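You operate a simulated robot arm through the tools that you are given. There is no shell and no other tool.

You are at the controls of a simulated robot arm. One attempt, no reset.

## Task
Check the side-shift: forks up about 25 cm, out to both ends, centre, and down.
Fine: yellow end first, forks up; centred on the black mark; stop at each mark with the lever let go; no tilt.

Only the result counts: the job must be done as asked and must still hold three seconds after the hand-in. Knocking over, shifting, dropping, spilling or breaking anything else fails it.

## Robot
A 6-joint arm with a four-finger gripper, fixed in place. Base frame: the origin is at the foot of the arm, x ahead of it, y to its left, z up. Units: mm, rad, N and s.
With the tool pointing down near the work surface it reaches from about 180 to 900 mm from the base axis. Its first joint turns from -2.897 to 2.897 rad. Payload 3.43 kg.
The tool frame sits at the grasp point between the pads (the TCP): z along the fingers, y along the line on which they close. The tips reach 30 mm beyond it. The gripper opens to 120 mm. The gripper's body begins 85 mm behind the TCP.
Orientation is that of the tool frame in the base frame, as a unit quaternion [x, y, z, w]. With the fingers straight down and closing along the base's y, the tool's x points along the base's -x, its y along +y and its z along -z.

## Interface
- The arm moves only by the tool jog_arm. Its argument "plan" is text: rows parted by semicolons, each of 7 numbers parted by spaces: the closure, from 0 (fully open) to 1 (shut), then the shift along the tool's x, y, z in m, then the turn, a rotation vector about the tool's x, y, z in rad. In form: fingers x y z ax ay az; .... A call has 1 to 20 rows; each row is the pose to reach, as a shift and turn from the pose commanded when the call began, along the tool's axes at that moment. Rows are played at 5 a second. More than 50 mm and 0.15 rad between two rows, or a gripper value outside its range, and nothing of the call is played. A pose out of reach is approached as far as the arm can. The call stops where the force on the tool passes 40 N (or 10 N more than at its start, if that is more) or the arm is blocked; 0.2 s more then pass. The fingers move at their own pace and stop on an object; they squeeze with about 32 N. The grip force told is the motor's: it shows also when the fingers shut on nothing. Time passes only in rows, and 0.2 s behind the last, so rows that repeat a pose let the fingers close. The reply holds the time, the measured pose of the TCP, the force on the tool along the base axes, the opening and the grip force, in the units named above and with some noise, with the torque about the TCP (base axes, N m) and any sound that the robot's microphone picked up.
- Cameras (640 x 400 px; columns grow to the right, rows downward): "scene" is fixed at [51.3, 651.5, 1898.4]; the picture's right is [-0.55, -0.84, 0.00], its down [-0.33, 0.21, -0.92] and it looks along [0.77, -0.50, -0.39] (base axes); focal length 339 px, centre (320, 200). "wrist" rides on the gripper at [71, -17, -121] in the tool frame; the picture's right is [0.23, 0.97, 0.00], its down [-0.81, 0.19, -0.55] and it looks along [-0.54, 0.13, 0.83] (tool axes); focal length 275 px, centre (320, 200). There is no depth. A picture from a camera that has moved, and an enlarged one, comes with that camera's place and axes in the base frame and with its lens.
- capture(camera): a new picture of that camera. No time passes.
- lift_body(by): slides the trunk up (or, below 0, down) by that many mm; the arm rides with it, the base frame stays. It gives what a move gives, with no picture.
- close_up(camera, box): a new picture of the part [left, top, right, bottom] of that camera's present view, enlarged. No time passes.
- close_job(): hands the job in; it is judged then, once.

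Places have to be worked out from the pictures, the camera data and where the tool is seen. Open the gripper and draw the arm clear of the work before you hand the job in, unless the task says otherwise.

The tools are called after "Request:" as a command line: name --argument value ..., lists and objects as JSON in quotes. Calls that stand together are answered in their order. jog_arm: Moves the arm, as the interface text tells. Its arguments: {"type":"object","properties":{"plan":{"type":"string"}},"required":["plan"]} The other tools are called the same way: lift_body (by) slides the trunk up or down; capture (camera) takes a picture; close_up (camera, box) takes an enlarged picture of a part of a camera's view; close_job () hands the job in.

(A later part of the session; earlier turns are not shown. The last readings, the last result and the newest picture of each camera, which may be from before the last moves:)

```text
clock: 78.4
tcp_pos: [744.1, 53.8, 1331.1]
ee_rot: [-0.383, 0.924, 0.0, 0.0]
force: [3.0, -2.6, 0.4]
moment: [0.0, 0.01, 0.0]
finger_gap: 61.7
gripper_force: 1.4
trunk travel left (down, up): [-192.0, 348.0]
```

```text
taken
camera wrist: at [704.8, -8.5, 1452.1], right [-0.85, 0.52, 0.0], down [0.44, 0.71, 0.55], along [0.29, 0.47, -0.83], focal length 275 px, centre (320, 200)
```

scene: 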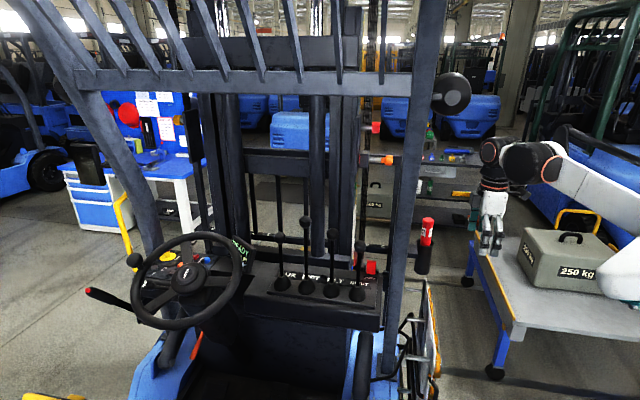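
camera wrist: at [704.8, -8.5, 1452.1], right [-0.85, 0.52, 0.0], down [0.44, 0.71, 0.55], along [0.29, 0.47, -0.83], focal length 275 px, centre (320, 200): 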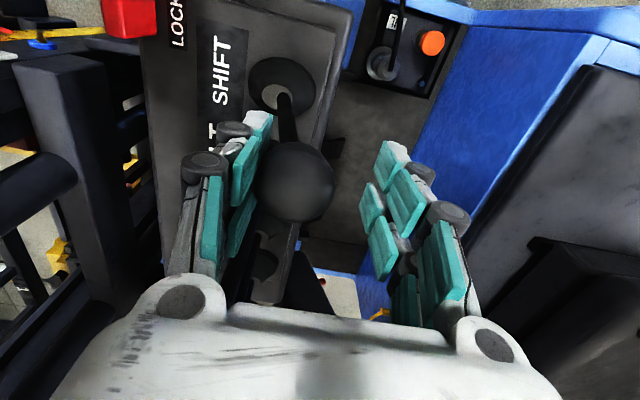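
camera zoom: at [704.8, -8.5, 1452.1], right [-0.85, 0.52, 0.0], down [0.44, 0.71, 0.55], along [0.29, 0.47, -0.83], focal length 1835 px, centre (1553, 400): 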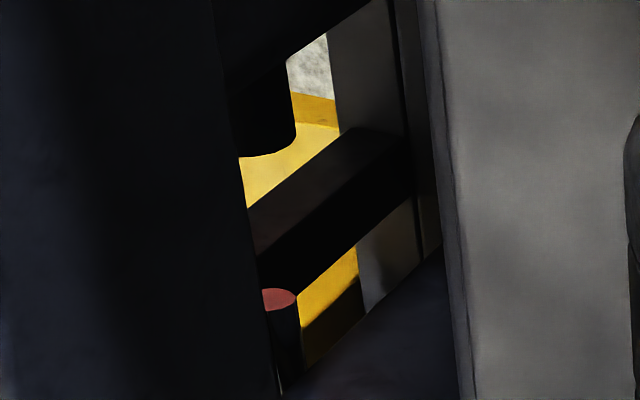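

About 94 mm left and still moving. I hold one more second.

Request:
jog_arm --plan "0.5 0 0 0 0 0 0; 0.5 0 0 0 0 0 0; 0.5 0 0 0 0 0 0; 0.5 0 0 0 0 0 0"

Request:
close_up --camera "scene" --box '[250, 220, 320, 260]'

Request:
close_up --camera "scene" --box '[225, 230, 265, 270]'

```text
clock: 79.4
tcp_pos: [743.6, 53.2, 1330.6]
ee_rot: [-0.383, 0.924, 0.0, 0.001]
force: [3.0, -2.6, 0.5]
moment: [-0.02, 0.0, 0.0]
finger_gap: 61.6
gripper_force: 1.7
trunk travel left (down, up): [-192.0, 348.0]
```

```text
9.14 times, centred on (285, 240) of scene
camera zoom: at [51.3, 651.5, 1898.4], right [-0.55, -0.84, 0.0], down [-0.33, 0.21, -0.92], along [0.77, -0.5, -0.39], focal length 3100 px, centre (640, -166)
```

zoom: 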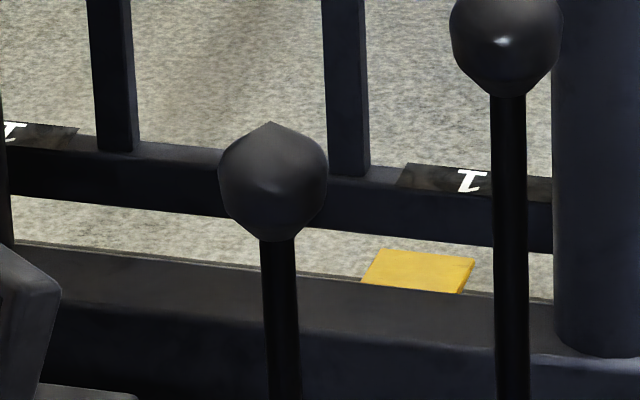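

```text
10.00 times, centred on (245, 250) of scene
camera zoom: at [51.3, 651.5, 1898.4], right [-0.55, -0.84, 0.0], down [-0.33, 0.21, -0.92], along [0.77, -0.5, -0.39], focal length 3391 px, centre (1070, -300)
```

zoom: 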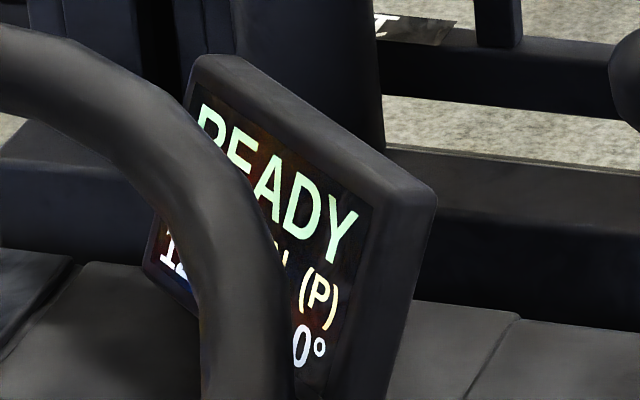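

The movement in that second was only about 6 mm, so the carriage seems to have reached its stop at about 100 mm. I hold one more row to confirm, then return the lever to neutral.

Request:
jog_arm --plan "0.5 0 0 0 0 0 0; 0.5 0 0 0 0 0 0"

Request:
close_up --camera "scene" --box '[250, 220, 320, 260]'

Request:
jog_arm --plan "0.5 0 -0.025 0 0 0 0; 0.5 0 -0.04 0 0 0 0; 0.5 0 -0.04 0 0 0 0; 0.5 0 -0.04 0 0 0 0"

Request:
close_up --camera "scene" --box '[250, 220, 320, 260]'

Request:
capture --camera "wrist"

```text
clock: 80.0
tcp_pos: [743.7, 53.7, 1330.6]
ee_rot: [-0.383, 0.924, 0.0, 0.0]
force: [2.9, -1.7, 0.6]
moment: [-0.02, -0.01, 0.03]
finger_gap: 61.9
gripper_force: 2.0
trunk travel left (down, up): [-192.0, 348.0]
```

```text
9.14 times, centred on (285, 240) of scene
camera zoom: at [51.3, 651.5, 1898.4], right [-0.55, -0.84, 0.0], down [-0.33, 0.21, -0.92], along [0.77, -0.5, -0.39], focal length 3100 px, centre (640, -166)
```

zoom: 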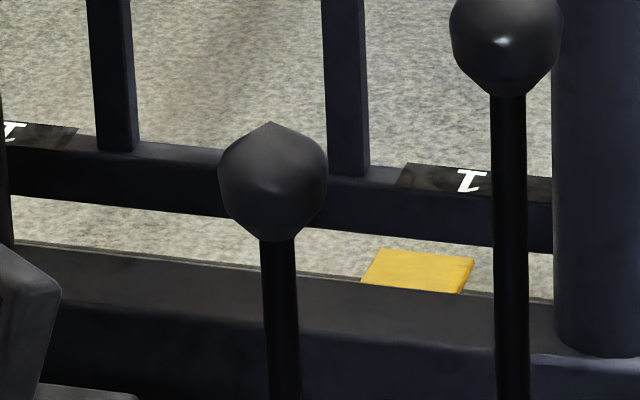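

```text
clock: 81.0
tcp_pos: [772.1, 26.1, 1331.6]
ee_rot: [-0.382, 0.924, -0.001, -0.001]
force: [-0.1, -0.3, -0.9]
moment: [-0.02, 0.05, 0.0]
finger_gap: 59.9
gripper_force: 0.0
trunk travel left (down, up): [-192.0, 348.0]
```

```text
9.14 times, centred on (285, 240) of scene
camera zoom: at [51.3, 651.5, 1898.4], right [-0.55, -0.84, 0.0], down [-0.33, 0.21, -0.92], along [0.77, -0.5, -0.39], focal length 3100 px, centre (640, -166)
```

zoom: 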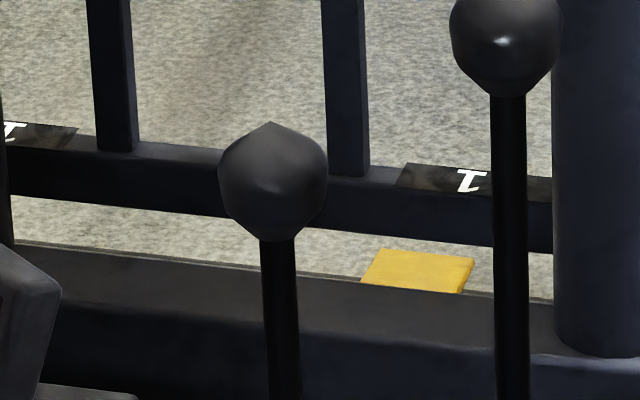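

```text
taken
camera wrist: at [732.0, -36.1, 1452.9], right [-0.85, 0.52, 0.0], down [0.44, 0.71, 0.55], along [0.29, 0.47, -0.83], focal length 275 px, centre (320, 200)
```

wrist: 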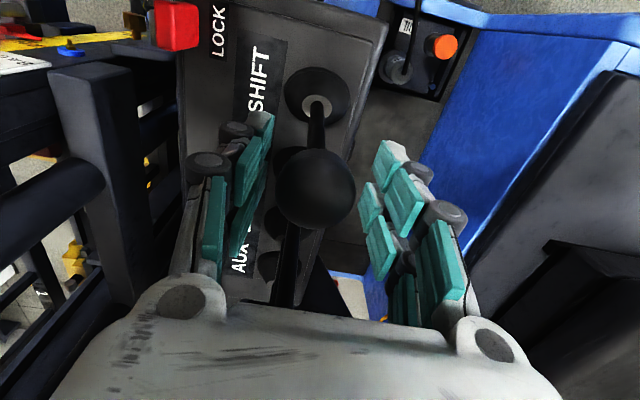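

The carriage stays at the left end with the lever neutral. I open the fingers fully so that nothing touches the lever, let a moment pass, and look for marks that have now come into view.

Request:
jog_arm --plan "0 0 0 0 0 0 0; 0 0 0 0 0 0 0; 0 0 0 0 0 0 0; 0 0 0 0 0 0 0; 0 0 0 0 0 0 0; 0 0 0 0 0 0 0"

Request:
close_up --camera "scene" --box '[340, 225, 420, 285]'

Request:
close_up --camera "scene" --box '[180, 200, 300, 270]'

Request:
close_up --camera "wrist" --box '[0, 0, 220, 140]'

Request:
close_up --camera "wrist" --box '[120, 90, 200, 220]'

```text
clock: 82.4
tcp_pos: [770.5, 27.3, 1332.9]
ee_rot: [-0.383, 0.924, 0.0, 0.0]
force: [-0.5, 0.7, -0.3]
moment: [-0.01, -0.02, -0.02]
finger_gap: 120.1
gripper_force: 0.0
trunk travel left (down, up): [-192.0, 348.0]
```

```text
6.67 times, centred on (380, 255) of scene
camera zoom: at [51.3, 651.5, 1898.4], right [-0.55, -0.84, 0.0], down [-0.33, 0.21, -0.92], along [0.77, -0.5, -0.39], focal length 2260 px, centre (-80, -167)
```

zoom: 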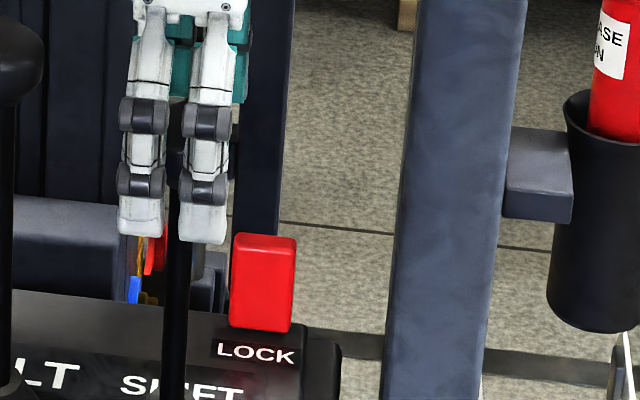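

```text
5.33 times, centred on (240, 235) of scene
camera zoom: at [51.3, 651.5, 1898.4], right [-0.55, -0.84, 0.0], down [-0.33, 0.21, -0.92], along [0.77, -0.5, -0.39], focal length 1808 px, centre (747, 13)
```

zoom: 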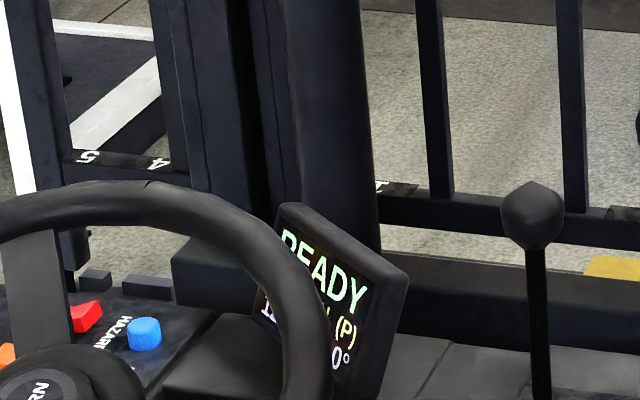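

```text
2.86 times, centred on (110, 70) of wrist
camera zoom: at [731.9, -36.0, 1452.9], right [-0.85, 0.52, 0.0], down [0.44, 0.71, 0.55], along [0.29, 0.47, -0.83], focal length 786 px, centre (920, 571)
```

zoom: 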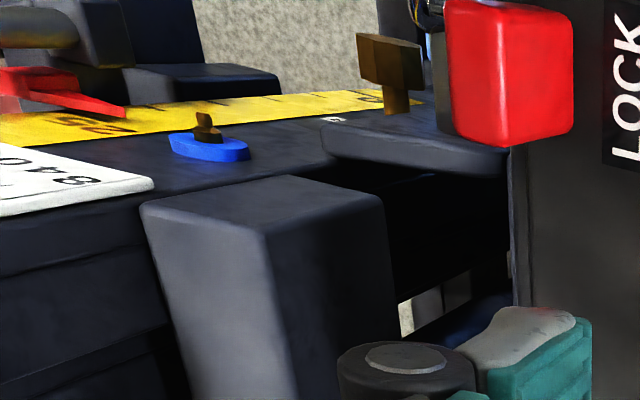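

```text
3.08 times, centred on (160, 155) of wrist
camera zoom: at [731.9, -36.0, 1452.9], right [-0.85, 0.52, 0.0], down [0.44, 0.71, 0.55], along [0.29, 0.47, -0.83], focal length 847 px, centre (812, 338)
```

zoom: 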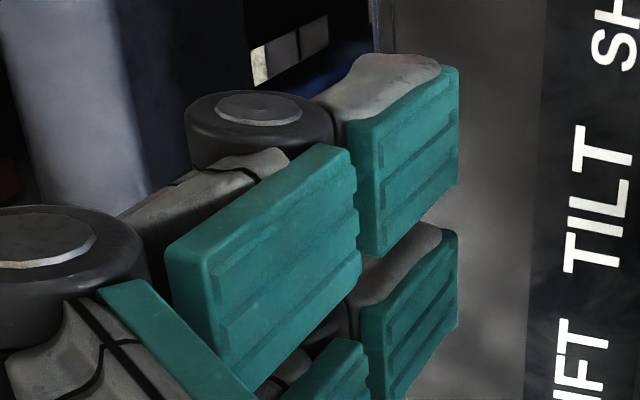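

The lever is fully free and the carriage holds at the left end. To be sure this is the yellow end and to find the marks, I back off upward and go round to the right-hand viewpoint again.

Request:
jog_arm --plan "0 0 0 -0.035 0 0 0; 0 0 0 -0.07 0 0 0; 0 0 0 -0.105 0 0 0; 0 0.0415 0.0103 -0.106 0 0 0; 0 0.0829 0.0207 -0.107 0 0 0; 0 0.1244 0.031 -0.108 0 0 0; 0 0.1658 0.0414 -0.109 0 0 0; 0 0.2073 0.0517 -0.11 0 0 0; 0 0.2487 0.062 -0.111 0 0 0; 0 0.2902 0.0724 -0.112 0 0 0; 0 0.3316 0.0827 -0.112 0 0 0"

Request:
jog_arm --plan "0 0.0083 -0.0371 0.0197 0.0116 -0.0621 0.0383; 0 0.0167 -0.0741 0.0394 0.0231 -0.1242 0.0766; 0 0.025 -0.1112 0.0591 0.0347 -0.1863 0.1148; 0 0.0334 -0.1482 0.0788 0.0462 -0.2484 0.1531; 0 0.0417 -0.1853 0.0985 0.0578 -0.3105 0.1914; 0 0.05 -0.2223 0.1182 0.0694 -0.3725 0.2297; 0 0.0584 -0.2594 0.1379 0.0809 -0.4346 0.268; 0 0.0667 -0.2964 0.1576 0.0925 -0.4967 0.3062; 0 0.0751 -0.3335 0.1773 0.104 -0.5588 0.3445; 0 0.0834 -0.3705 0.197 0.1156 -0.6209 0.3828; 0 0.0834 -0.3705 0.197 0.1156 -0.6209 0.3828"

Request:
capture --camera "wrist"

Request:
close_up --camera "wrist" --box '[240, 80, 360, 190]'

Request:
close_up --camera "scene" --box '[180, 200, 420, 300]'

```text
clock: 84.8
tcp_pos: [478.1, -151.6, 1443.8]
ee_rot: [-0.382, 0.924, 0.0, 0.0]
force: [-0.8, 0.0, -0.2]
moment: [0.02, 0.02, -0.03]
finger_gap: 120.0
gripper_force: 0.1
trunk travel left (down, up): [-192.0, 348.0]
```

```text
clock: 87.2
tcp_pos: [679.5, -471.3, 1244.4]
ee_rot: [-0.185, 0.933, 0.064, 0.301]
force: [0.6, 0.0, -0.2]
moment: [0.0, 0.02, 0.01]
finger_gap: 120.1
gripper_force: 0.1
trunk travel left (down, up): [-192.0, 348.0]
```

```text
taken
camera wrist: at [567.1, -536.3, 1300.3], right [-0.54, 0.83, -0.13], down [0.24, 0.3, 0.93], along [0.8, 0.47, -0.36], focal length 275 px, centre (320, 200)
```

wrist: 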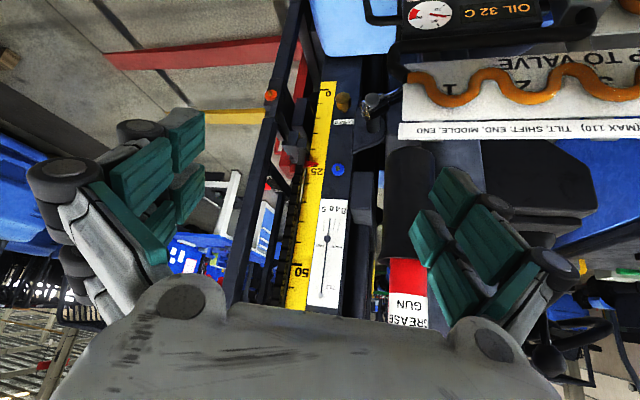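

```text
3.64 times, centred on (300, 135) of wrist
camera zoom: at [567.1, -536.3, 1300.3], right [-0.54, 0.83, -0.13], down [0.24, 0.3, 0.93], along [0.8, 0.47, -0.36], focal length 1001 px, centre (393, 436)
```

zoom: 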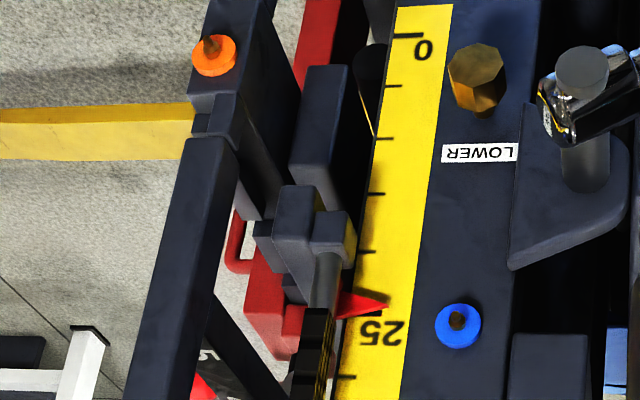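

```text
2.67 times, centred on (300, 250) of scene
camera zoom: at [51.3, 651.5, 1898.4], right [-0.55, -0.84, 0.0], down [-0.33, 0.21, -0.92], along [0.77, -0.5, -0.39], focal length 904 px, centre (373, 67)
```

zoom: 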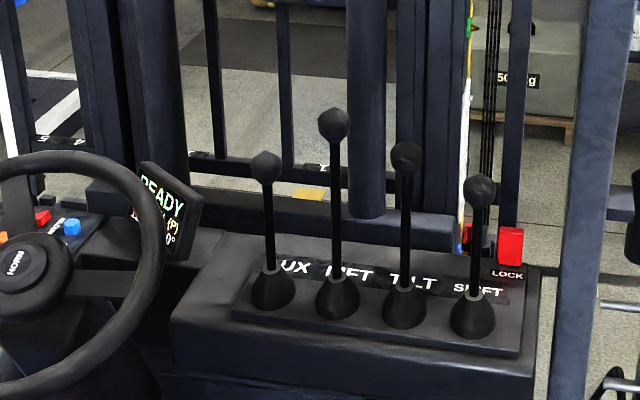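

The oil reads 32 C, so only the one pull counted. The pointer still reads 25 and tilt is 0, but I see no shift scale from here. I go back in with the tool vertical and the camera facing the slot behind the dash, where a scale could sit near the middle of the carriage.

Request:
jog_arm --plan "0 -0.0061 0.0376 -0.0195 0.0131 0.0616 0.0379; 0 -0.0123 0.0751 -0.039 0.0262 0.1232 0.0757; 0 -0.0184 0.1127 -0.0585 0.0393 0.1848 0.1136; 0 -0.0246 0.1503 -0.078 0.0524 0.2464 0.1514; 0 -0.0307 0.1879 -0.0975 0.0655 0.308 0.1893; 0 -0.0368 0.2254 -0.1169 0.0786 0.3696 0.2272; 0 -0.043 0.263 -0.1364 0.0917 0.4312 0.265; 0 -0.0491 0.3006 -0.1559 0.1048 0.4928 0.3029; 0 -0.0553 0.3381 -0.1754 0.1179 0.5544 0.3407; 0 -0.0614 0.3757 -0.1949 0.131 0.616 0.3786; 0 -0.0614 0.3757 -0.1949 0.131 0.616 0.3786"

Request:
jog_arm --plan "0 -0.0371 0.0241 -0.0037 0 0 0; 0 -0.0743 0.0483 -0.0074 0 0 0; 0 -0.1114 0.0724 -0.0111 0 0 0; 0 -0.1486 0.0966 -0.0149 0 0 0; 0 -0.1857 0.1207 -0.0186 0 0 0; 0 -0.2229 0.1449 -0.0223 0 0 0; 0 -0.26 0.169 -0.026 0 0 0; 0 -0.26 0.169 -0.026 0 0 0"

Request:
capture --camera "wrist"

Request:
close_up --camera "wrist" --box '[190, 120, 430, 310]'

```text
clock: 89.6
tcp_pos: [479.3, -149.8, 1443.9]
ee_rot: [0.001, 1.0, 0.0, 0.001]
force: [-0.4, 0.2, -0.1]
moment: [-0.03, 0.0, -0.03]
finger_gap: 120.2
gripper_force: 0.0
trunk travel left (down, up): [-192.0, 348.0]
```

```text
clock: 91.4
tcp_pos: [737.3, 16.5, 1470.6]
ee_rot: [0.001, 1.0, 0.0, 0.0]
force: [-1.7, 0.5, 0.4]
moment: [-0.01, -0.02, -0.04]
finger_gap: 120.0
gripper_force: 0.0
trunk travel left (down, up): [-192.0, 348.0]
```

```text
taken
camera wrist: at [664.5, -0.7, 1591.0], right [-0.23, 0.97, 0.0], down [0.81, 0.19, 0.56], along [0.54, 0.13, -0.83], focal length 275 px, centre (320, 200)
```

wrist: 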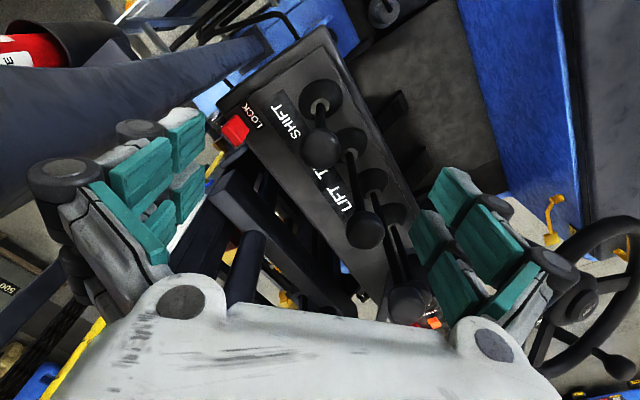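

```text
2.11 times, centred on (310, 215) of wrist
camera zoom: at [664.5, -0.7, 1591.0], right [-0.23, 0.97, 0.0], down [0.81, 0.19, 0.56], along [0.54, 0.13, -0.83], focal length 580 px, centre (341, 168)
```

zoom: 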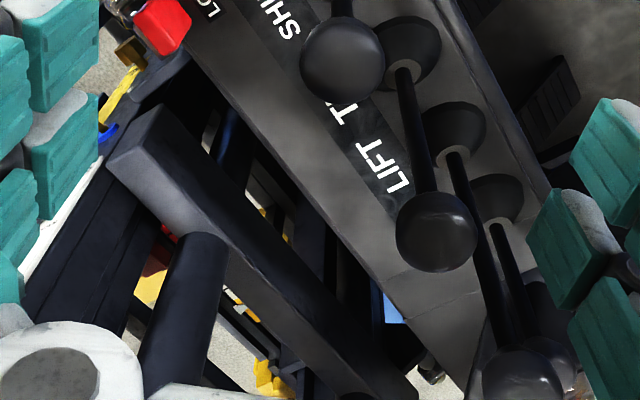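

The slot between the dash and the cross member is visible along its whole length now. I enlarge it.

Request:
close_up --camera "wrist" --box '[245, 160, 345, 270]'

Request:
close_up --camera "wrist" --box '[255, 180, 305, 230]'

Request:
close_up --camera "wrist" --box '[290, 230, 380, 310]'

Request:
close_up --camera "wrist" --box '[215, 220, 310, 310]'

```text
3.64 times, centred on (295, 215) of wrist
camera zoom: at [664.5, -0.7, 1591.0], right [-0.23, 0.97, 0.0], down [0.81, 0.19, 0.56], along [0.54, 0.13, -0.83], focal length 1001 px, centre (411, 146)
```

zoom: 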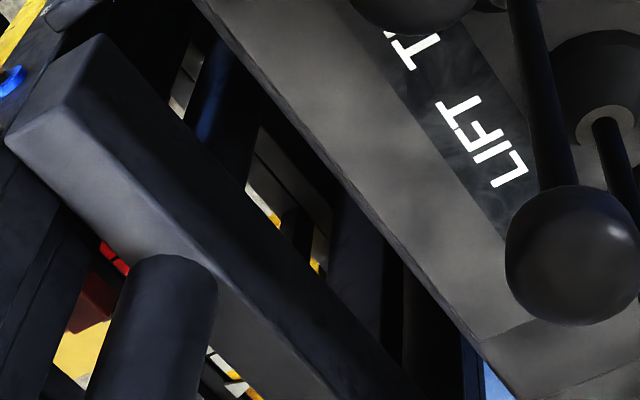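

```text
8.00 times, centred on (280, 205) of wrist
camera zoom: at [664.5, -0.7, 1591.0], right [-0.23, 0.97, 0.0], down [0.81, 0.19, 0.56], along [0.54, 0.13, -0.83], focal length 2202 px, centre (640, 160)
```

zoom: 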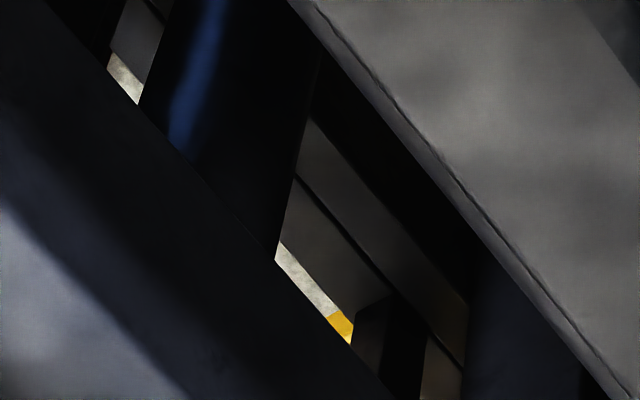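

```text
5.00 times, centred on (335, 270) of wrist
camera zoom: at [664.5, -0.7, 1591.0], right [-0.23, 0.97, 0.0], down [0.81, 0.19, 0.56], along [0.54, 0.13, -0.83], focal length 1376 px, centre (245, -150)
```

zoom: 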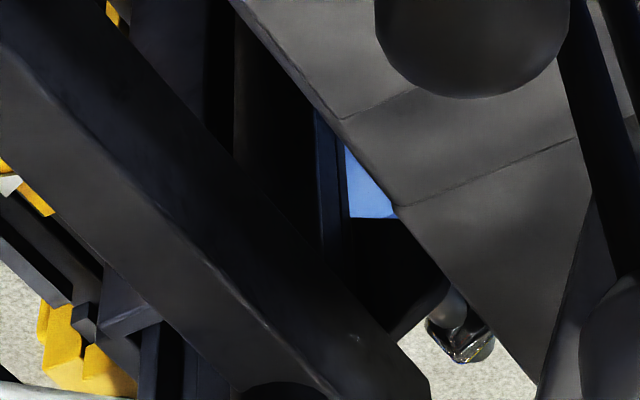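

```text
4.44 times, centred on (262, 265) of wrist
camera zoom: at [664.5, -0.7, 1591.0], right [-0.23, 0.97, 0.0], down [0.81, 0.19, 0.56], along [0.54, 0.13, -0.83], focal length 1224 px, centre (576, -89)
```

zoom: 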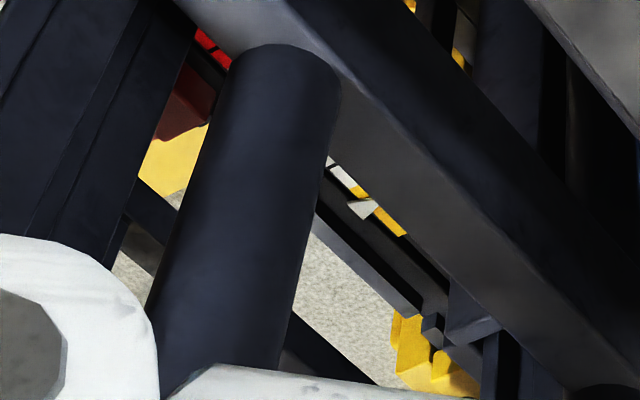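

There it is: behind the cross member runs a colour strip with red, white and yellow sections, and a pale triangular pointer now standing at the yellow section. I enlarge it.

Request:
close_up --camera "wrist" --box '[280, 245, 315, 275]'

Request:
close_up --camera "wrist" --box '[225, 220, 260, 250]'

Request:
close_up --camera "scene" --box '[270, 235, 340, 265]'

```text
13.33 times, centred on (298, 260) of wrist
camera zoom: at [664.5, -0.7, 1591.0], right [-0.23, 0.97, 0.0], down [0.81, 0.19, 0.56], along [0.54, 0.13, -0.83], focal length 3670 px, centre (620, -600)
```

zoom: 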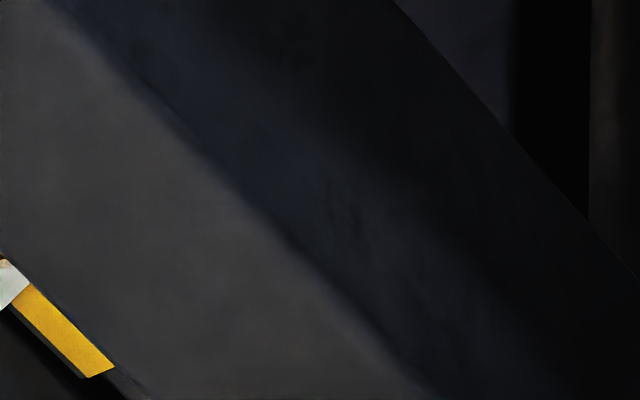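

```text
13.33 times, centred on (242, 235) of wrist
camera zoom: at [664.5, -0.7, 1591.0], right [-0.23, 0.97, 0.0], down [0.81, 0.19, 0.56], along [0.54, 0.13, -0.83], focal length 3670 px, centre (1353, -267)
```

zoom: 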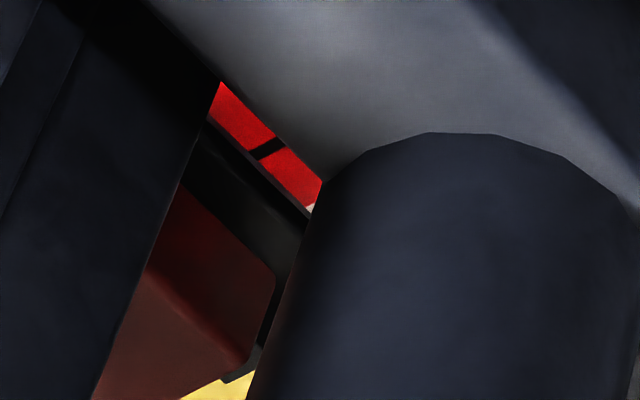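

```text
9.14 times, centred on (305, 250) of scene
camera zoom: at [51.3, 651.5, 1898.4], right [-0.55, -0.84, 0.0], down [-0.33, 0.21, -0.92], along [0.77, -0.5, -0.39], focal length 3100 px, centre (457, -257)
```

zoom: 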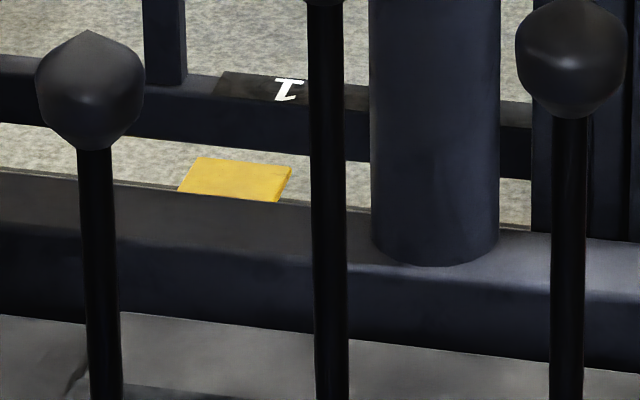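

The strip has a black line in its red section on the right, then white, then yellow on the left. I enlarge the pointer region to check it against the yellow section's mark.

Request:
close_up --camera "wrist" --box '[272, 245, 302, 275]'

Request:
close_up --camera "wrist" --box '[278, 252, 294, 268]'

```text
13.33 times, centred on (287, 260) of wrist
camera zoom: at [664.5, -0.7, 1591.0], right [-0.23, 0.97, 0.0], down [0.81, 0.19, 0.56], along [0.54, 0.13, -0.83], focal length 3670 px, centre (760, -600)
```

zoom: 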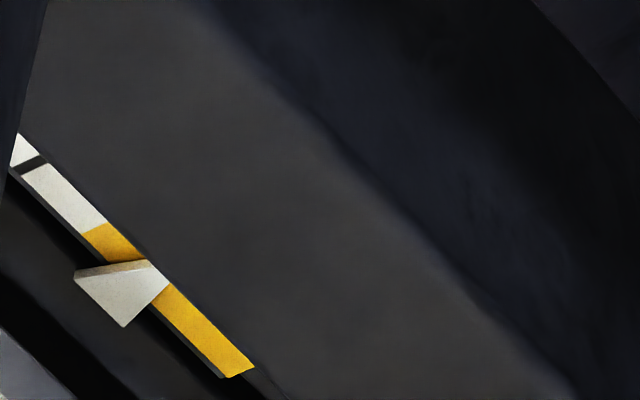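

```text
16.00 times, centred on (286, 260) of wrist
camera zoom: at [664.5, -0.7, 1591.0], right [-0.23, 0.97, 0.0], down [0.81, 0.19, 0.56], along [0.54, 0.13, -0.83], focal length 4404 px, centre (864, -760)
```

zoom: 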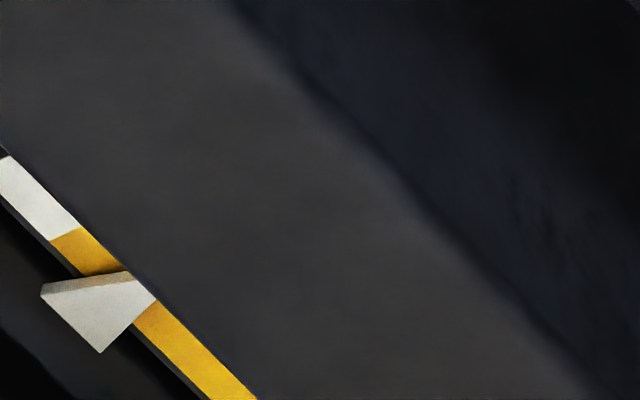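

The strip reads clearly: red, white with a black mark at its middle, then yellow, and the pointer's tip stands on the yellow mark. So the yellow end is reached with the lever let go. Next I return to SHIFT for the red end.

Request:
jog_arm --plan "0 -0.006 0.0018 0.0062 0 0 -0.1309; 0 -0.012 0.0035 0.0123 0 0 -0.2618; 0 -0.018 0.0053 0.0185 0 0 -0.3927; 0 -0.024 0.007 0.0247 0 0 -0.5236; 0 -0.03 0.0088 0.0308 0 0 -0.6545; 0 -0.036 0.0105 0.037 0 0 -0.7854; 0 -0.036 0.0105 0.037 0 0 -0.7854"

Request:
capture --camera "wrist"

```text
clock: 93.0
tcp_pos: [774.9, 29.9, 1433.2]
ee_rot: [-0.382, 0.924, 0.0, 0.001]
force: [0.4, 0.2, 0.3]
moment: [0.02, -0.01, 0.0]
finger_gap: 119.9
gripper_force: 0.1
trunk travel left (down, up): [-192.0, 348.0]
```

```text
taken
camera wrist: at [734.6, -33.1, 1554.7], right [-0.85, 0.53, 0.0], down [0.44, 0.71, 0.55], along [0.29, 0.47, -0.83], focal length 275 px, centre (320, 200)
```

wrist: 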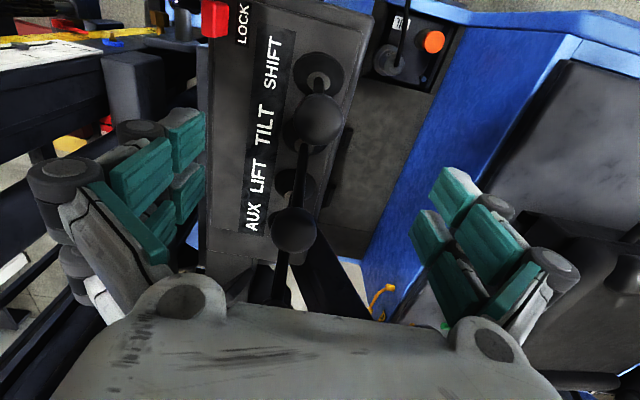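

The knob is centred below the tool. I descend, narrow the gap to 60 mm and push the lever forward toward the red end.

Request:
jog_arm --plan "0 0.0034 -0.0007 0.03 0 0 0; 0 0.0034 -0.0007 0.065 0 0 0; 0 0.0034 -0.0007 0.102 0 0 0; 0.5 0.0034 -0.0007 0.102 0 0 0; 0.5 0.0034 -0.0007 0.102 0 0 0; 0.5 0.0034 -0.0007 0.102 0 0 0"

Request:
capture --camera "wrist"

```text
clock: 94.4
tcp_pos: [772.4, 27.5, 1331.2]
ee_rot: [-0.382, 0.924, 0.0, 0.001]
force: [-0.3, 0.0, -0.5]
moment: [-0.02, 0.0, -0.01]
finger_gap: 60.2
gripper_force: 0.0
trunk travel left (down, up): [-192.0, 348.0]
```

```text
taken
camera wrist: at [732.0, -35.6, 1451.6], right [-0.85, 0.53, 0.0], down [0.44, 0.71, 0.55], along [0.29, 0.47, -0.83], focal length 275 px, centre (320, 200)
```

wrist: 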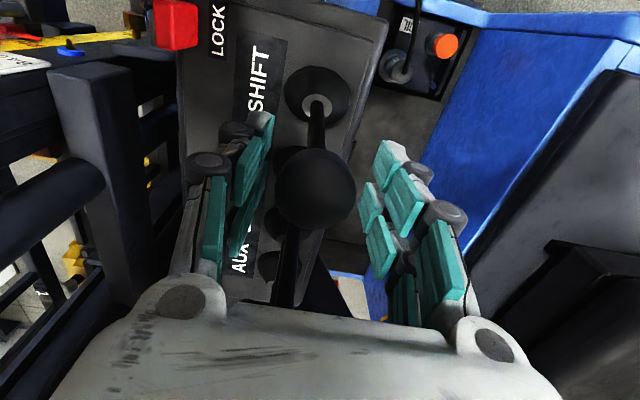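

The knob is straddled and untouched. I push the lever forward and hold it for about 3.6 s.

Request:
jog_arm --plan "0.5 0 -0.02 0 0 0 0; 0.5 0 -0.04 0 0 0 0; 0.5 0 -0.04 0 0 0 0; 0.5 0 -0.04 0 0 0 0; 0.5 0 -0.04 0 0 0 0; 0.5 0 -0.04 0 0 0 0; 0.5 0 -0.04 0 0 0 0; 0.5 0 -0.04 0 0 0 0; 0.5 0 -0.04 0 0 0 0; 0.5 0 -0.04 0 0 0 0; 0.5 0 -0.04 0 0 0 0; 0.5 0 -0.04 0 0 0 0; 0.5 0 -0.04 0 0 0 0; 0.5 0 -0.04 0 0 0 0; 0.5 0 -0.04 0 0 0 0; 0.5 0 -0.04 0 0 0 0; 0.5 0 -0.04 0 0 0 0; 0.5 0 -0.04 0 0 0 0; 0.5 0 -0.04 0 0 0 0; 0.5 0 -0.04 0 0 0 0"

Request:
close_up --camera "scene" --box '[250, 220, 320, 260]'

```text
clock: 98.6
tcp_pos: [799.6, -0.9, 1329.8]
ee_rot: [-0.382, 0.924, 0.0, 0.001]
force: [-1.6, 1.7, -0.4]
moment: [-0.04, 0.0, -0.01]
finger_gap: 61.2
gripper_force: 1.4
trunk travel left (down, up): [-192.0, 348.0]
```

```text
9.14 times, centred on (285, 240) of scene
camera zoom: at [51.3, 651.5, 1898.4], right [-0.55, -0.84, 0.0], down [-0.33, 0.21, -0.92], along [0.77, -0.5, -0.39], focal length 3100 px, centre (640, -166)
```

zoom: 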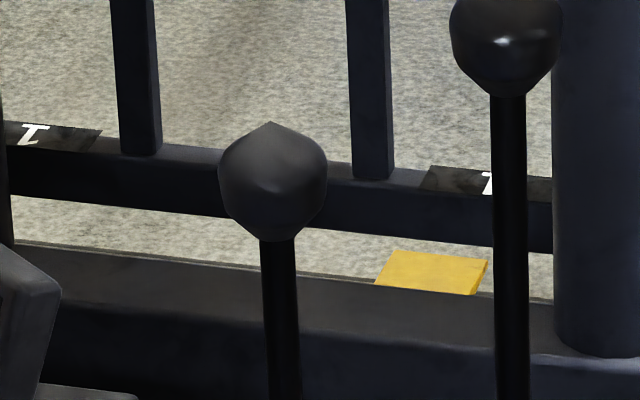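

Pushing moves it right, but slowly (about 4 mm/s), so the deflection is smaller on this side. I push 12 mm further and hold, then measure.

Request:
jog_arm --plan "0.5 0 -0.006 0 0 0 0; 0.5 0 -0.012 0 0 0 0; 0.5 0 -0.012 0 0 0 0; 0.5 0 -0.012 0 0 0 0; 0.5 0 -0.012 0 0 0 0; 0.5 0 -0.012 0 0 0 0; 0.5 0 -0.012 0 0 0 0; 0.5 0 -0.012 0 0 0 0; 0.5 0 -0.012 0 0 0 0; 0.5 0 -0.012 0 0 0 0"

Request:
close_up --camera "scene" --box '[250, 220, 320, 260]'

```text
clock: 100.8
tcp_pos: [808.8, -8.9, 1330.7]
ee_rot: [-0.381, 0.924, 0.0, 0.001]
force: [-3.2, 3.5, 0.6]
moment: [0.07, 0.05, -0.01]
finger_gap: 62.5
gripper_force: 2.6
trunk travel left (down, up): [-192.0, 348.0]
```

```text
9.14 times, centred on (285, 240) of scene
camera zoom: at [51.3, 651.5, 1898.4], right [-0.55, -0.84, 0.0], down [-0.33, 0.21, -0.92], along [0.77, -0.5, -0.39], focal length 3100 px, centre (640, -166)
```

zoom: 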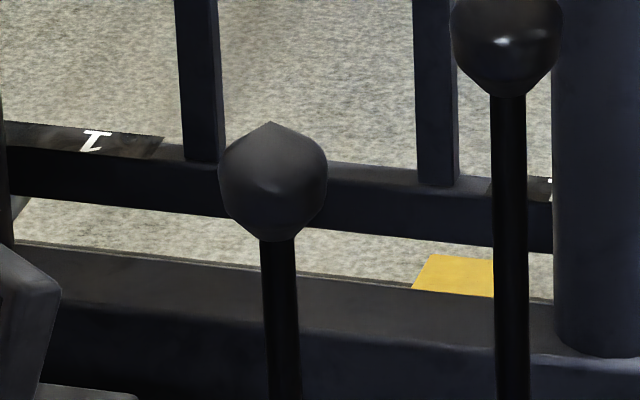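

Now it moves at about 17 mm/s, and the offset is about 48 mm left of centre. I keep holding for another 4 s.

Request:
jog_arm --plan "0.5 0 0 0 0 0 0; 0.5 0 0 0 0 0 0; 0.5 0 0 0 0 0 0; 0.5 0 0 0 0 0 0; 0.5 0 0 0 0 0 0; 0.5 0 0 0 0 0 0; 0.5 0 0 0 0 0 0; 0.5 0 0 0 0 0 0; 0.5 0 0 0 0 0 0; 0.5 0 0 0 0 0 0; 0.5 0 0 0 0 0 0; 0.5 0 0 0 0 0 0; 0.5 0 0 0 0 0 0; 0.5 0 0 0 0 0 0; 0.5 0 0 0 0 0 0; 0.5 0 0 0 0 0 0; 0.5 0 0 0 0 0 0; 0.5 0 0 0 0 0 0; 0.5 0 0 0 0 0 0; 0.5 0 0 0 0 0 0"

Request:
close_up --camera "scene" --box '[250, 220, 320, 260]'

Request:
close_up --camera "scene" --box '[340, 215, 400, 275]'

```text
clock: 105.0
tcp_pos: [809.2, -9.2, 1331.8]
ee_rot: [-0.382, 0.924, 0.0, 0.001]
force: [-3.6, 2.4, -0.4]
moment: [0.04, 0.08, 0.02]
finger_gap: 62.6
gripper_force: 2.4
trunk travel left (down, up): [-192.0, 348.0]
```

```text
9.14 times, centred on (285, 240) of scene
camera zoom: at [51.3, 651.5, 1898.4], right [-0.55, -0.84, 0.0], down [-0.33, 0.21, -0.92], along [0.77, -0.5, -0.39], focal length 3100 px, centre (640, -166)
```

zoom: 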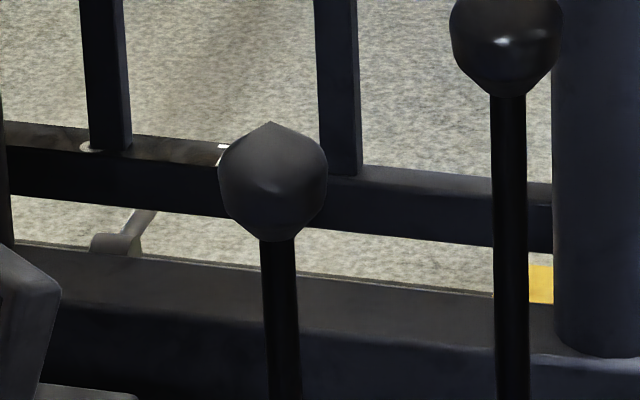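

```text
6.67 times, centred on (370, 245) of scene
camera zoom: at [51.3, 651.5, 1898.4], right [-0.55, -0.84, 0.0], down [-0.33, 0.21, -0.92], along [0.77, -0.5, -0.39], focal length 2260 px, centre (-13, -100)
```

zoom: 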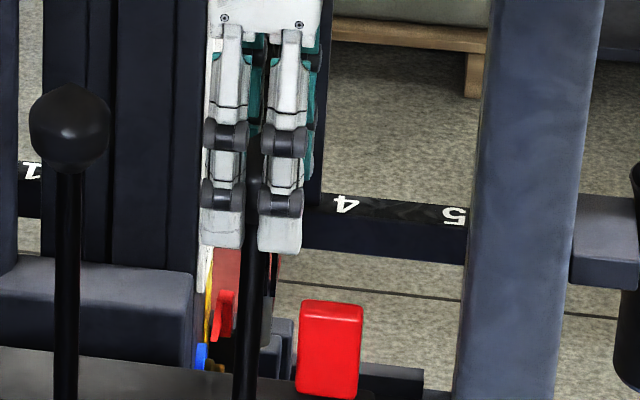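

The carriage is now about 35 mm right of centre. I continue holding for about 4 s to reach the red end stop.

Request:
jog_arm --plan "0.5 0 0 0 0 0 0; 0.5 0 0 0 0 0 0; 0.5 0 0 0 0 0 0; 0.5 0 0 0 0 0 0; 0.5 0 0 0 0 0 0; 0.5 0 0 0 0 0 0; 0.5 0 0 0 0 0 0; 0.5 0 0 0 0 0 0; 0.5 0 0 0 0 0 0; 0.5 0 0 0 0 0 0; 0.5 0 0 0 0 0 0; 0.5 0 0 0 0 0 0; 0.5 0 0 0 0 0 0; 0.5 0 0 0 0 0 0; 0.5 0 0 0 0 0 0; 0.5 0 0 0 0 0 0; 0.5 0 0 0 0 0 0; 0.5 0 0 0 0 0 0; 0.5 0 0 0 0 0 0"

Request:
close_up --camera "scene" --box '[250, 220, 320, 260]'

Request:
jog_arm --plan "0.5 0 0 0 0 0 0; 0.5 0 0 0 0 0 0"

Request:
close_up --camera "scene" --box '[250, 220, 320, 260]'

```text
clock: 109.0
tcp_pos: [809.4, -9.1, 1331.5]
ee_rot: [-0.382, 0.924, 0.0, 0.001]
force: [-4.0, 1.7, 0.5]
moment: [0.03, 0.05, 0.01]
finger_gap: 62.8
gripper_force: 2.0
trunk travel left (down, up): [-192.0, 348.0]
```

```text
9.14 times, centred on (285, 240) of scene
camera zoom: at [51.3, 651.5, 1898.4], right [-0.55, -0.84, 0.0], down [-0.33, 0.21, -0.92], along [0.77, -0.5, -0.39], focal length 3100 px, centre (640, -166)
```

zoom: 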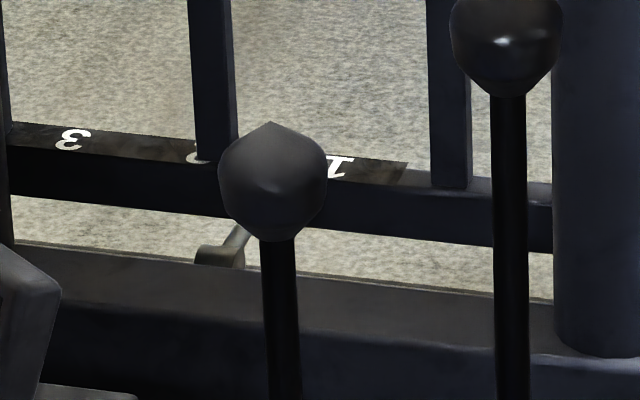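

```text
clock: 109.6
tcp_pos: [809.0, -8.4, 1331.8]
ee_rot: [-0.382, 0.924, 0.0, 0.001]
force: [-4.0, 2.8, 1.3]
moment: [0.05, 0.05, -0.04]
finger_gap: 62.6
gripper_force: 2.3
trunk travel left (down, up): [-192.0, 348.0]
```

```text
9.14 times, centred on (285, 240) of scene
camera zoom: at [51.3, 651.5, 1898.4], right [-0.55, -0.84, 0.0], down [-0.33, 0.21, -0.92], along [0.77, -0.5, -0.39], focal length 3100 px, centre (640, -166)
```

zoom: 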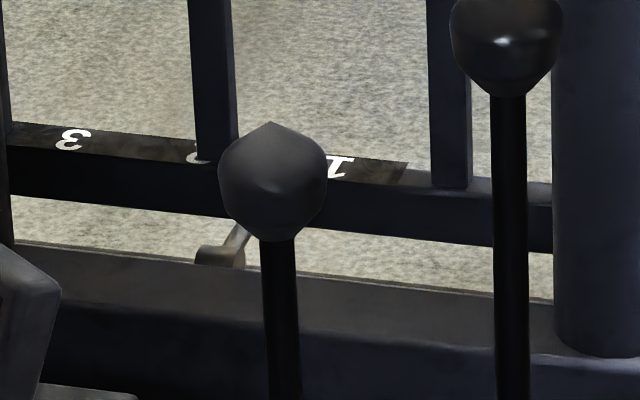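

The carriage rests at the right (red) end: no motion in the last half second. The end positions of the band edge are 77 and 408 px, and the start position was about 242, right in the middle. I release the lever, open fully and dwell.

Request:
jog_arm --plan "0.5 0 0.03 0 0 0 0; 0.5 0 0.052 0 0 0 0; 0.5 0 0.052 0 0 0 0; 0 0 0.052 0 0 0 0; 0 0 0.052 0 0 0 0; 0 0 0.052 0 0 0 0; 0 0 0.052 0 0 0 0; 0 0 0.052 0 0 0 0; 0 0 0.052 0 0 0 0"

Request:
capture --camera "wrist"

Request:
close_up --camera "scene" --box '[250, 220, 320, 260]'

```text
clock: 111.6
tcp_pos: [771.9, 28.4, 1331.8]
ee_rot: [-0.382, 0.924, -0.001, 0.002]
force: [-0.8, -0.4, 0.6]
moment: [0.01, 0.03, 0.02]
finger_gap: 120.3
gripper_force: 0.1
trunk travel left (down, up): [-192.0, 348.0]
```

```text
taken
camera wrist: at [732.2, -35.0, 1453.0], right [-0.85, 0.53, 0.0], down [0.44, 0.71, 0.55], along [0.29, 0.47, -0.83], focal length 275 px, centre (320, 200)
```

wrist: 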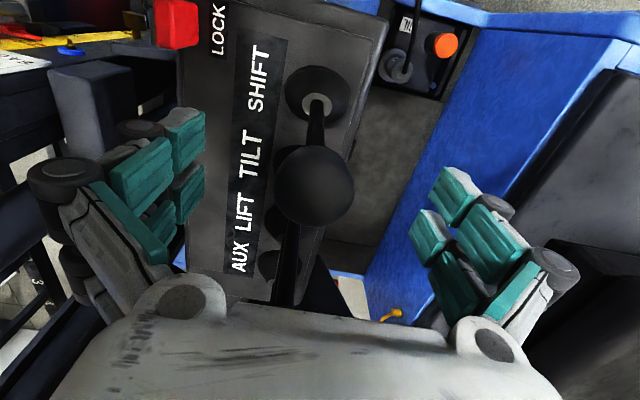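

```text
9.14 times, centred on (285, 240) of scene
camera zoom: at [51.3, 651.5, 1898.4], right [-0.55, -0.84, 0.0], down [-0.33, 0.21, -0.92], along [0.77, -0.5, -0.39], focal length 3100 px, centre (640, -166)
```

zoom: 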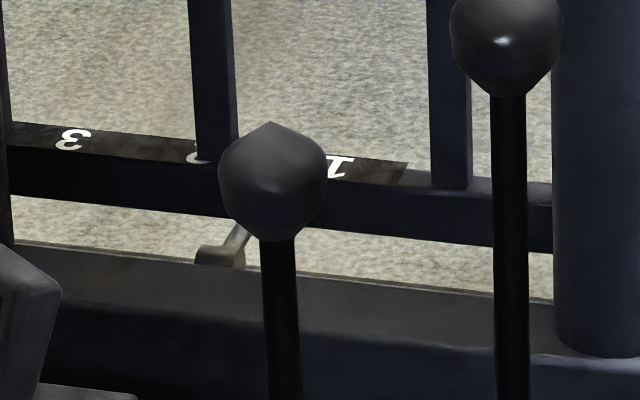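

The red end is done with the lever fully let go. Now toward the centre: I close to the 60 mm gap and pull back, holding for about 3 s before I measure.

Request:
jog_arm --plan "0.5 0 0 0 0 0 0; 0.5 0 0 0 0 0 0; 0.5 0 0 0 0 0 0; 0.5 0 0.02 0 0 0 0; 0.5 0 0.04 0 0 0 0; 0.5 0 0.04 0 0 0 0; 0.5 0 0.04 0 0 0 0; 0.5 0 0.04 0 0 0 0; 0.5 0 0.04 0 0 0 0; 0.5 0 0.04 0 0 0 0; 0.5 0 0.04 0 0 0 0; 0.5 0 0.04 0 0 0 0; 0.5 0 0.04 0 0 0 0; 0.5 0 0.04 0 0 0 0; 0.5 0 0.04 0 0 0 0; 0.5 0 0.04 0 0 0 0; 0.5 0 0.04 0 0 0 0; 0.5 0 0.04 0 0 0 0; 0.5 0 0.04 0 0 0 0; 0.5 0 0.04 0 0 0 0"

Request:
close_up --camera "scene" --box '[250, 220, 320, 260]'

```text
clock: 115.8
tcp_pos: [745.1, 54.4, 1331.0]
ee_rot: [-0.382, 0.924, -0.001, 0.001]
force: [1.0, -3.3, -0.4]
moment: [0.0, -0.05, -0.03]
finger_gap: 62.2
gripper_force: 1.4
trunk travel left (down, up): [-192.0, 348.0]
```

```text
9.14 times, centred on (285, 240) of scene
camera zoom: at [51.3, 651.5, 1898.4], right [-0.55, -0.84, 0.0], down [-0.33, 0.21, -0.92], along [0.77, -0.5, -0.39], focal length 3100 px, centre (640, -166)
```

zoom: 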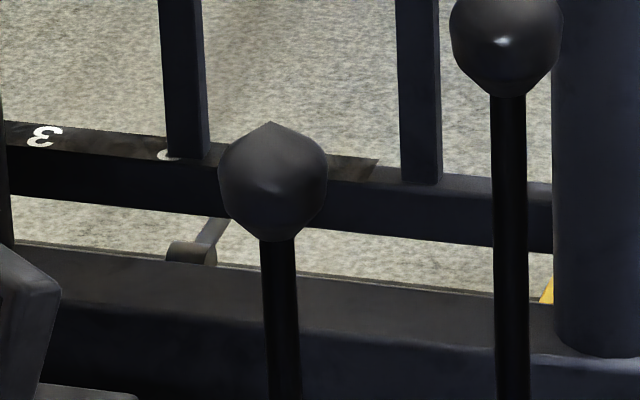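

Slower this time (about 6 mm/s); about 83 mm remain. I pull 6 mm further and hold for 3 s.

Request:
jog_arm --plan "0.5 0 0.006 0 0 0 0; 0.5 0 0.006 0 0 0 0; 0.5 0 0.006 0 0 0 0; 0.5 0 0.006 0 0 0 0; 0.5 0 0.006 0 0 0 0; 0.5 0 0.006 0 0 0 0; 0.5 0 0.006 0 0 0 0; 0.5 0 0.006 0 0 0 0; 0.5 0 0.006 0 0 0 0; 0.5 0 0.006 0 0 0 0; 0.5 0 0.006 0 0 0 0; 0.5 0 0.006 0 0 0 0; 0.5 0 0.006 0 0 0 0; 0.5 0 0.006 0 0 0 0"

Request:
close_up --camera "scene" --box '[250, 220, 320, 260]'

```text
clock: 118.8
tcp_pos: [741.3, 59.3, 1331.1]
ee_rot: [-0.383, 0.924, -0.001, 0.0]
force: [2.5, -3.8, 0.9]
moment: [-0.1, -0.05, 0.01]
finger_gap: 62.7
gripper_force: 1.9
trunk travel left (down, up): [-192.0, 348.0]
```

```text
9.14 times, centred on (285, 240) of scene
camera zoom: at [51.3, 651.5, 1898.4], right [-0.55, -0.84, 0.0], down [-0.33, 0.21, -0.92], along [0.77, -0.5, -0.39], focal length 3100 px, centre (640, -166)
```

zoom: 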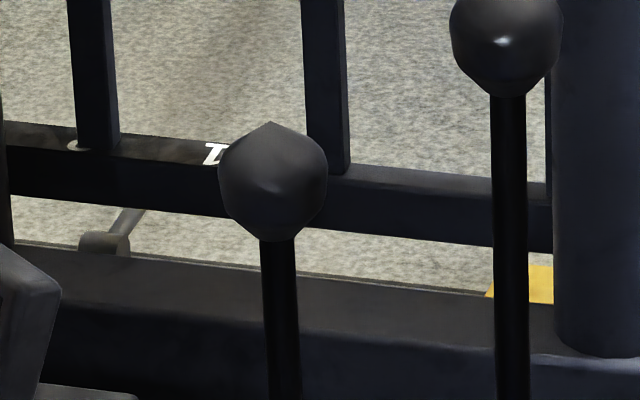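

About 46 px (28 mm) remain to the centre reference, at 30 px/s. I hold 0.8 s more, then finish with less deflection.

Request:
jog_arm --plan "0.5 0 0 0 0 0 0; 0.5 0 0 0 0 0 0; 0.5 0 0 0 0 0 0; 0.5 0 -0.006 0 0 0 0"

Request:
close_up --camera "scene" --box '[250, 220, 320, 260]'

```text
clock: 119.8
tcp_pos: [745.8, 56.4, 1329.5]
ee_rot: [-0.382, 0.924, 0.0, 0.001]
force: [2.2, -2.4, -1.2]
moment: [0.08, 0.02, 0.0]
finger_gap: 62.1
gripper_force: 2.0
trunk travel left (down, up): [-192.0, 348.0]
```

```text
9.14 times, centred on (285, 240) of scene
camera zoom: at [51.3, 651.5, 1898.4], right [-0.55, -0.84, 0.0], down [-0.33, 0.21, -0.92], along [0.77, -0.5, -0.39], focal length 3100 px, centre (640, -166)
```

zoom: 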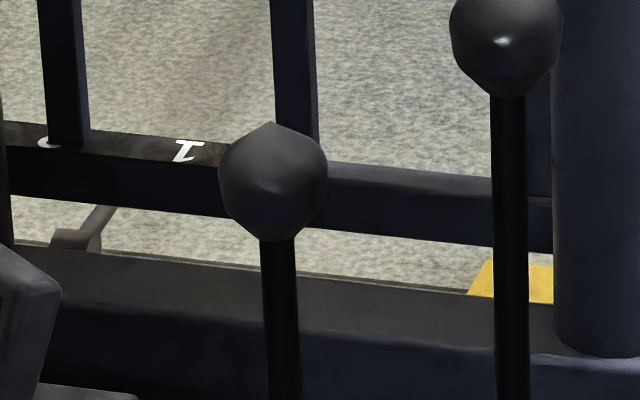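

About 15 px (9 mm) remain. I hold one more row at the gentler deflection and measure again.

Request:
jog_arm --plan "0.5 0 0 0 0 0 0"

Request:
close_up --camera "scene" --box '[250, 220, 320, 260]'

```text
clock: 120.2
tcp_pos: [745.2, 56.3, 1331.2]
ee_rot: [-0.382, 0.924, -0.001, 0.001]
force: [2.2, -2.2, -1.1]
moment: [0.01, 0.0, 0.04]
finger_gap: 61.8
gripper_force: 1.2
trunk travel left (down, up): [-192.0, 348.0]
```

```text
9.14 times, centred on (285, 240) of scene
camera zoom: at [51.3, 651.5, 1898.4], right [-0.55, -0.84, 0.0], down [-0.33, 0.21, -0.92], along [0.77, -0.5, -0.39], focal length 3100 px, centre (640, -166)
```

zoom: 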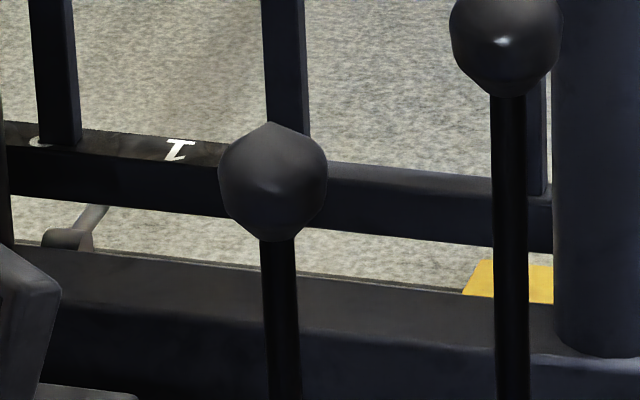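

About 6 px (4 mm) remain. One more row of hold, then release to neutral.

Request:
jog_arm --plan "0.5 0 -0.002 0 0 0 0; 0.5 0 -0.028 0 0 0 0; 0.5 0 -0.04 0 0 0 0; 0.5 0 -0.04 0 0 0 0"

Request:
close_up --camera "scene" --box '[250, 220, 320, 260]'

Request:
capture --camera "wrist"

```text
clock: 121.2
tcp_pos: [774.1, 27.9, 1331.8]
ee_rot: [-0.382, 0.924, 0.0, 0.001]
force: [0.9, 0.2, -0.1]
moment: [-0.05, -0.03, -0.01]
finger_gap: 60.1
gripper_force: 0.1
trunk travel left (down, up): [-192.0, 348.0]
```

```text
9.14 times, centred on (285, 240) of scene
camera zoom: at [51.3, 651.5, 1898.4], right [-0.55, -0.84, 0.0], down [-0.33, 0.21, -0.92], along [0.77, -0.5, -0.39], focal length 3100 px, centre (640, -166)
```

zoom: 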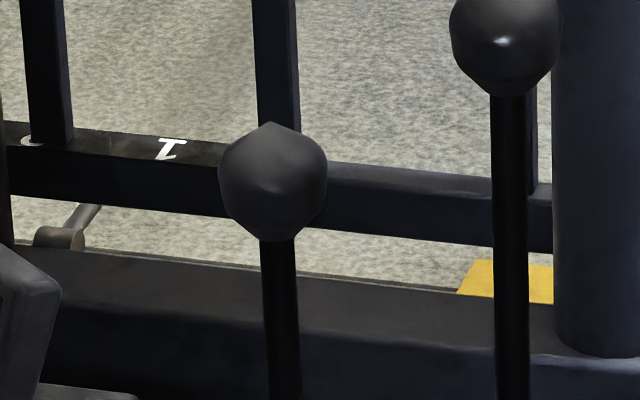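

```text
taken
camera wrist: at [733.4, -34.9, 1452.3], right [-0.85, 0.53, 0.0], down [0.44, 0.71, 0.55], along [0.29, 0.47, -0.83], focal length 275 px, centre (320, 200)
```

wrist: 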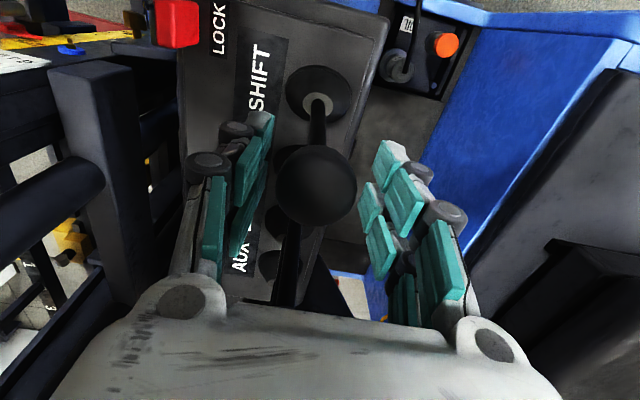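

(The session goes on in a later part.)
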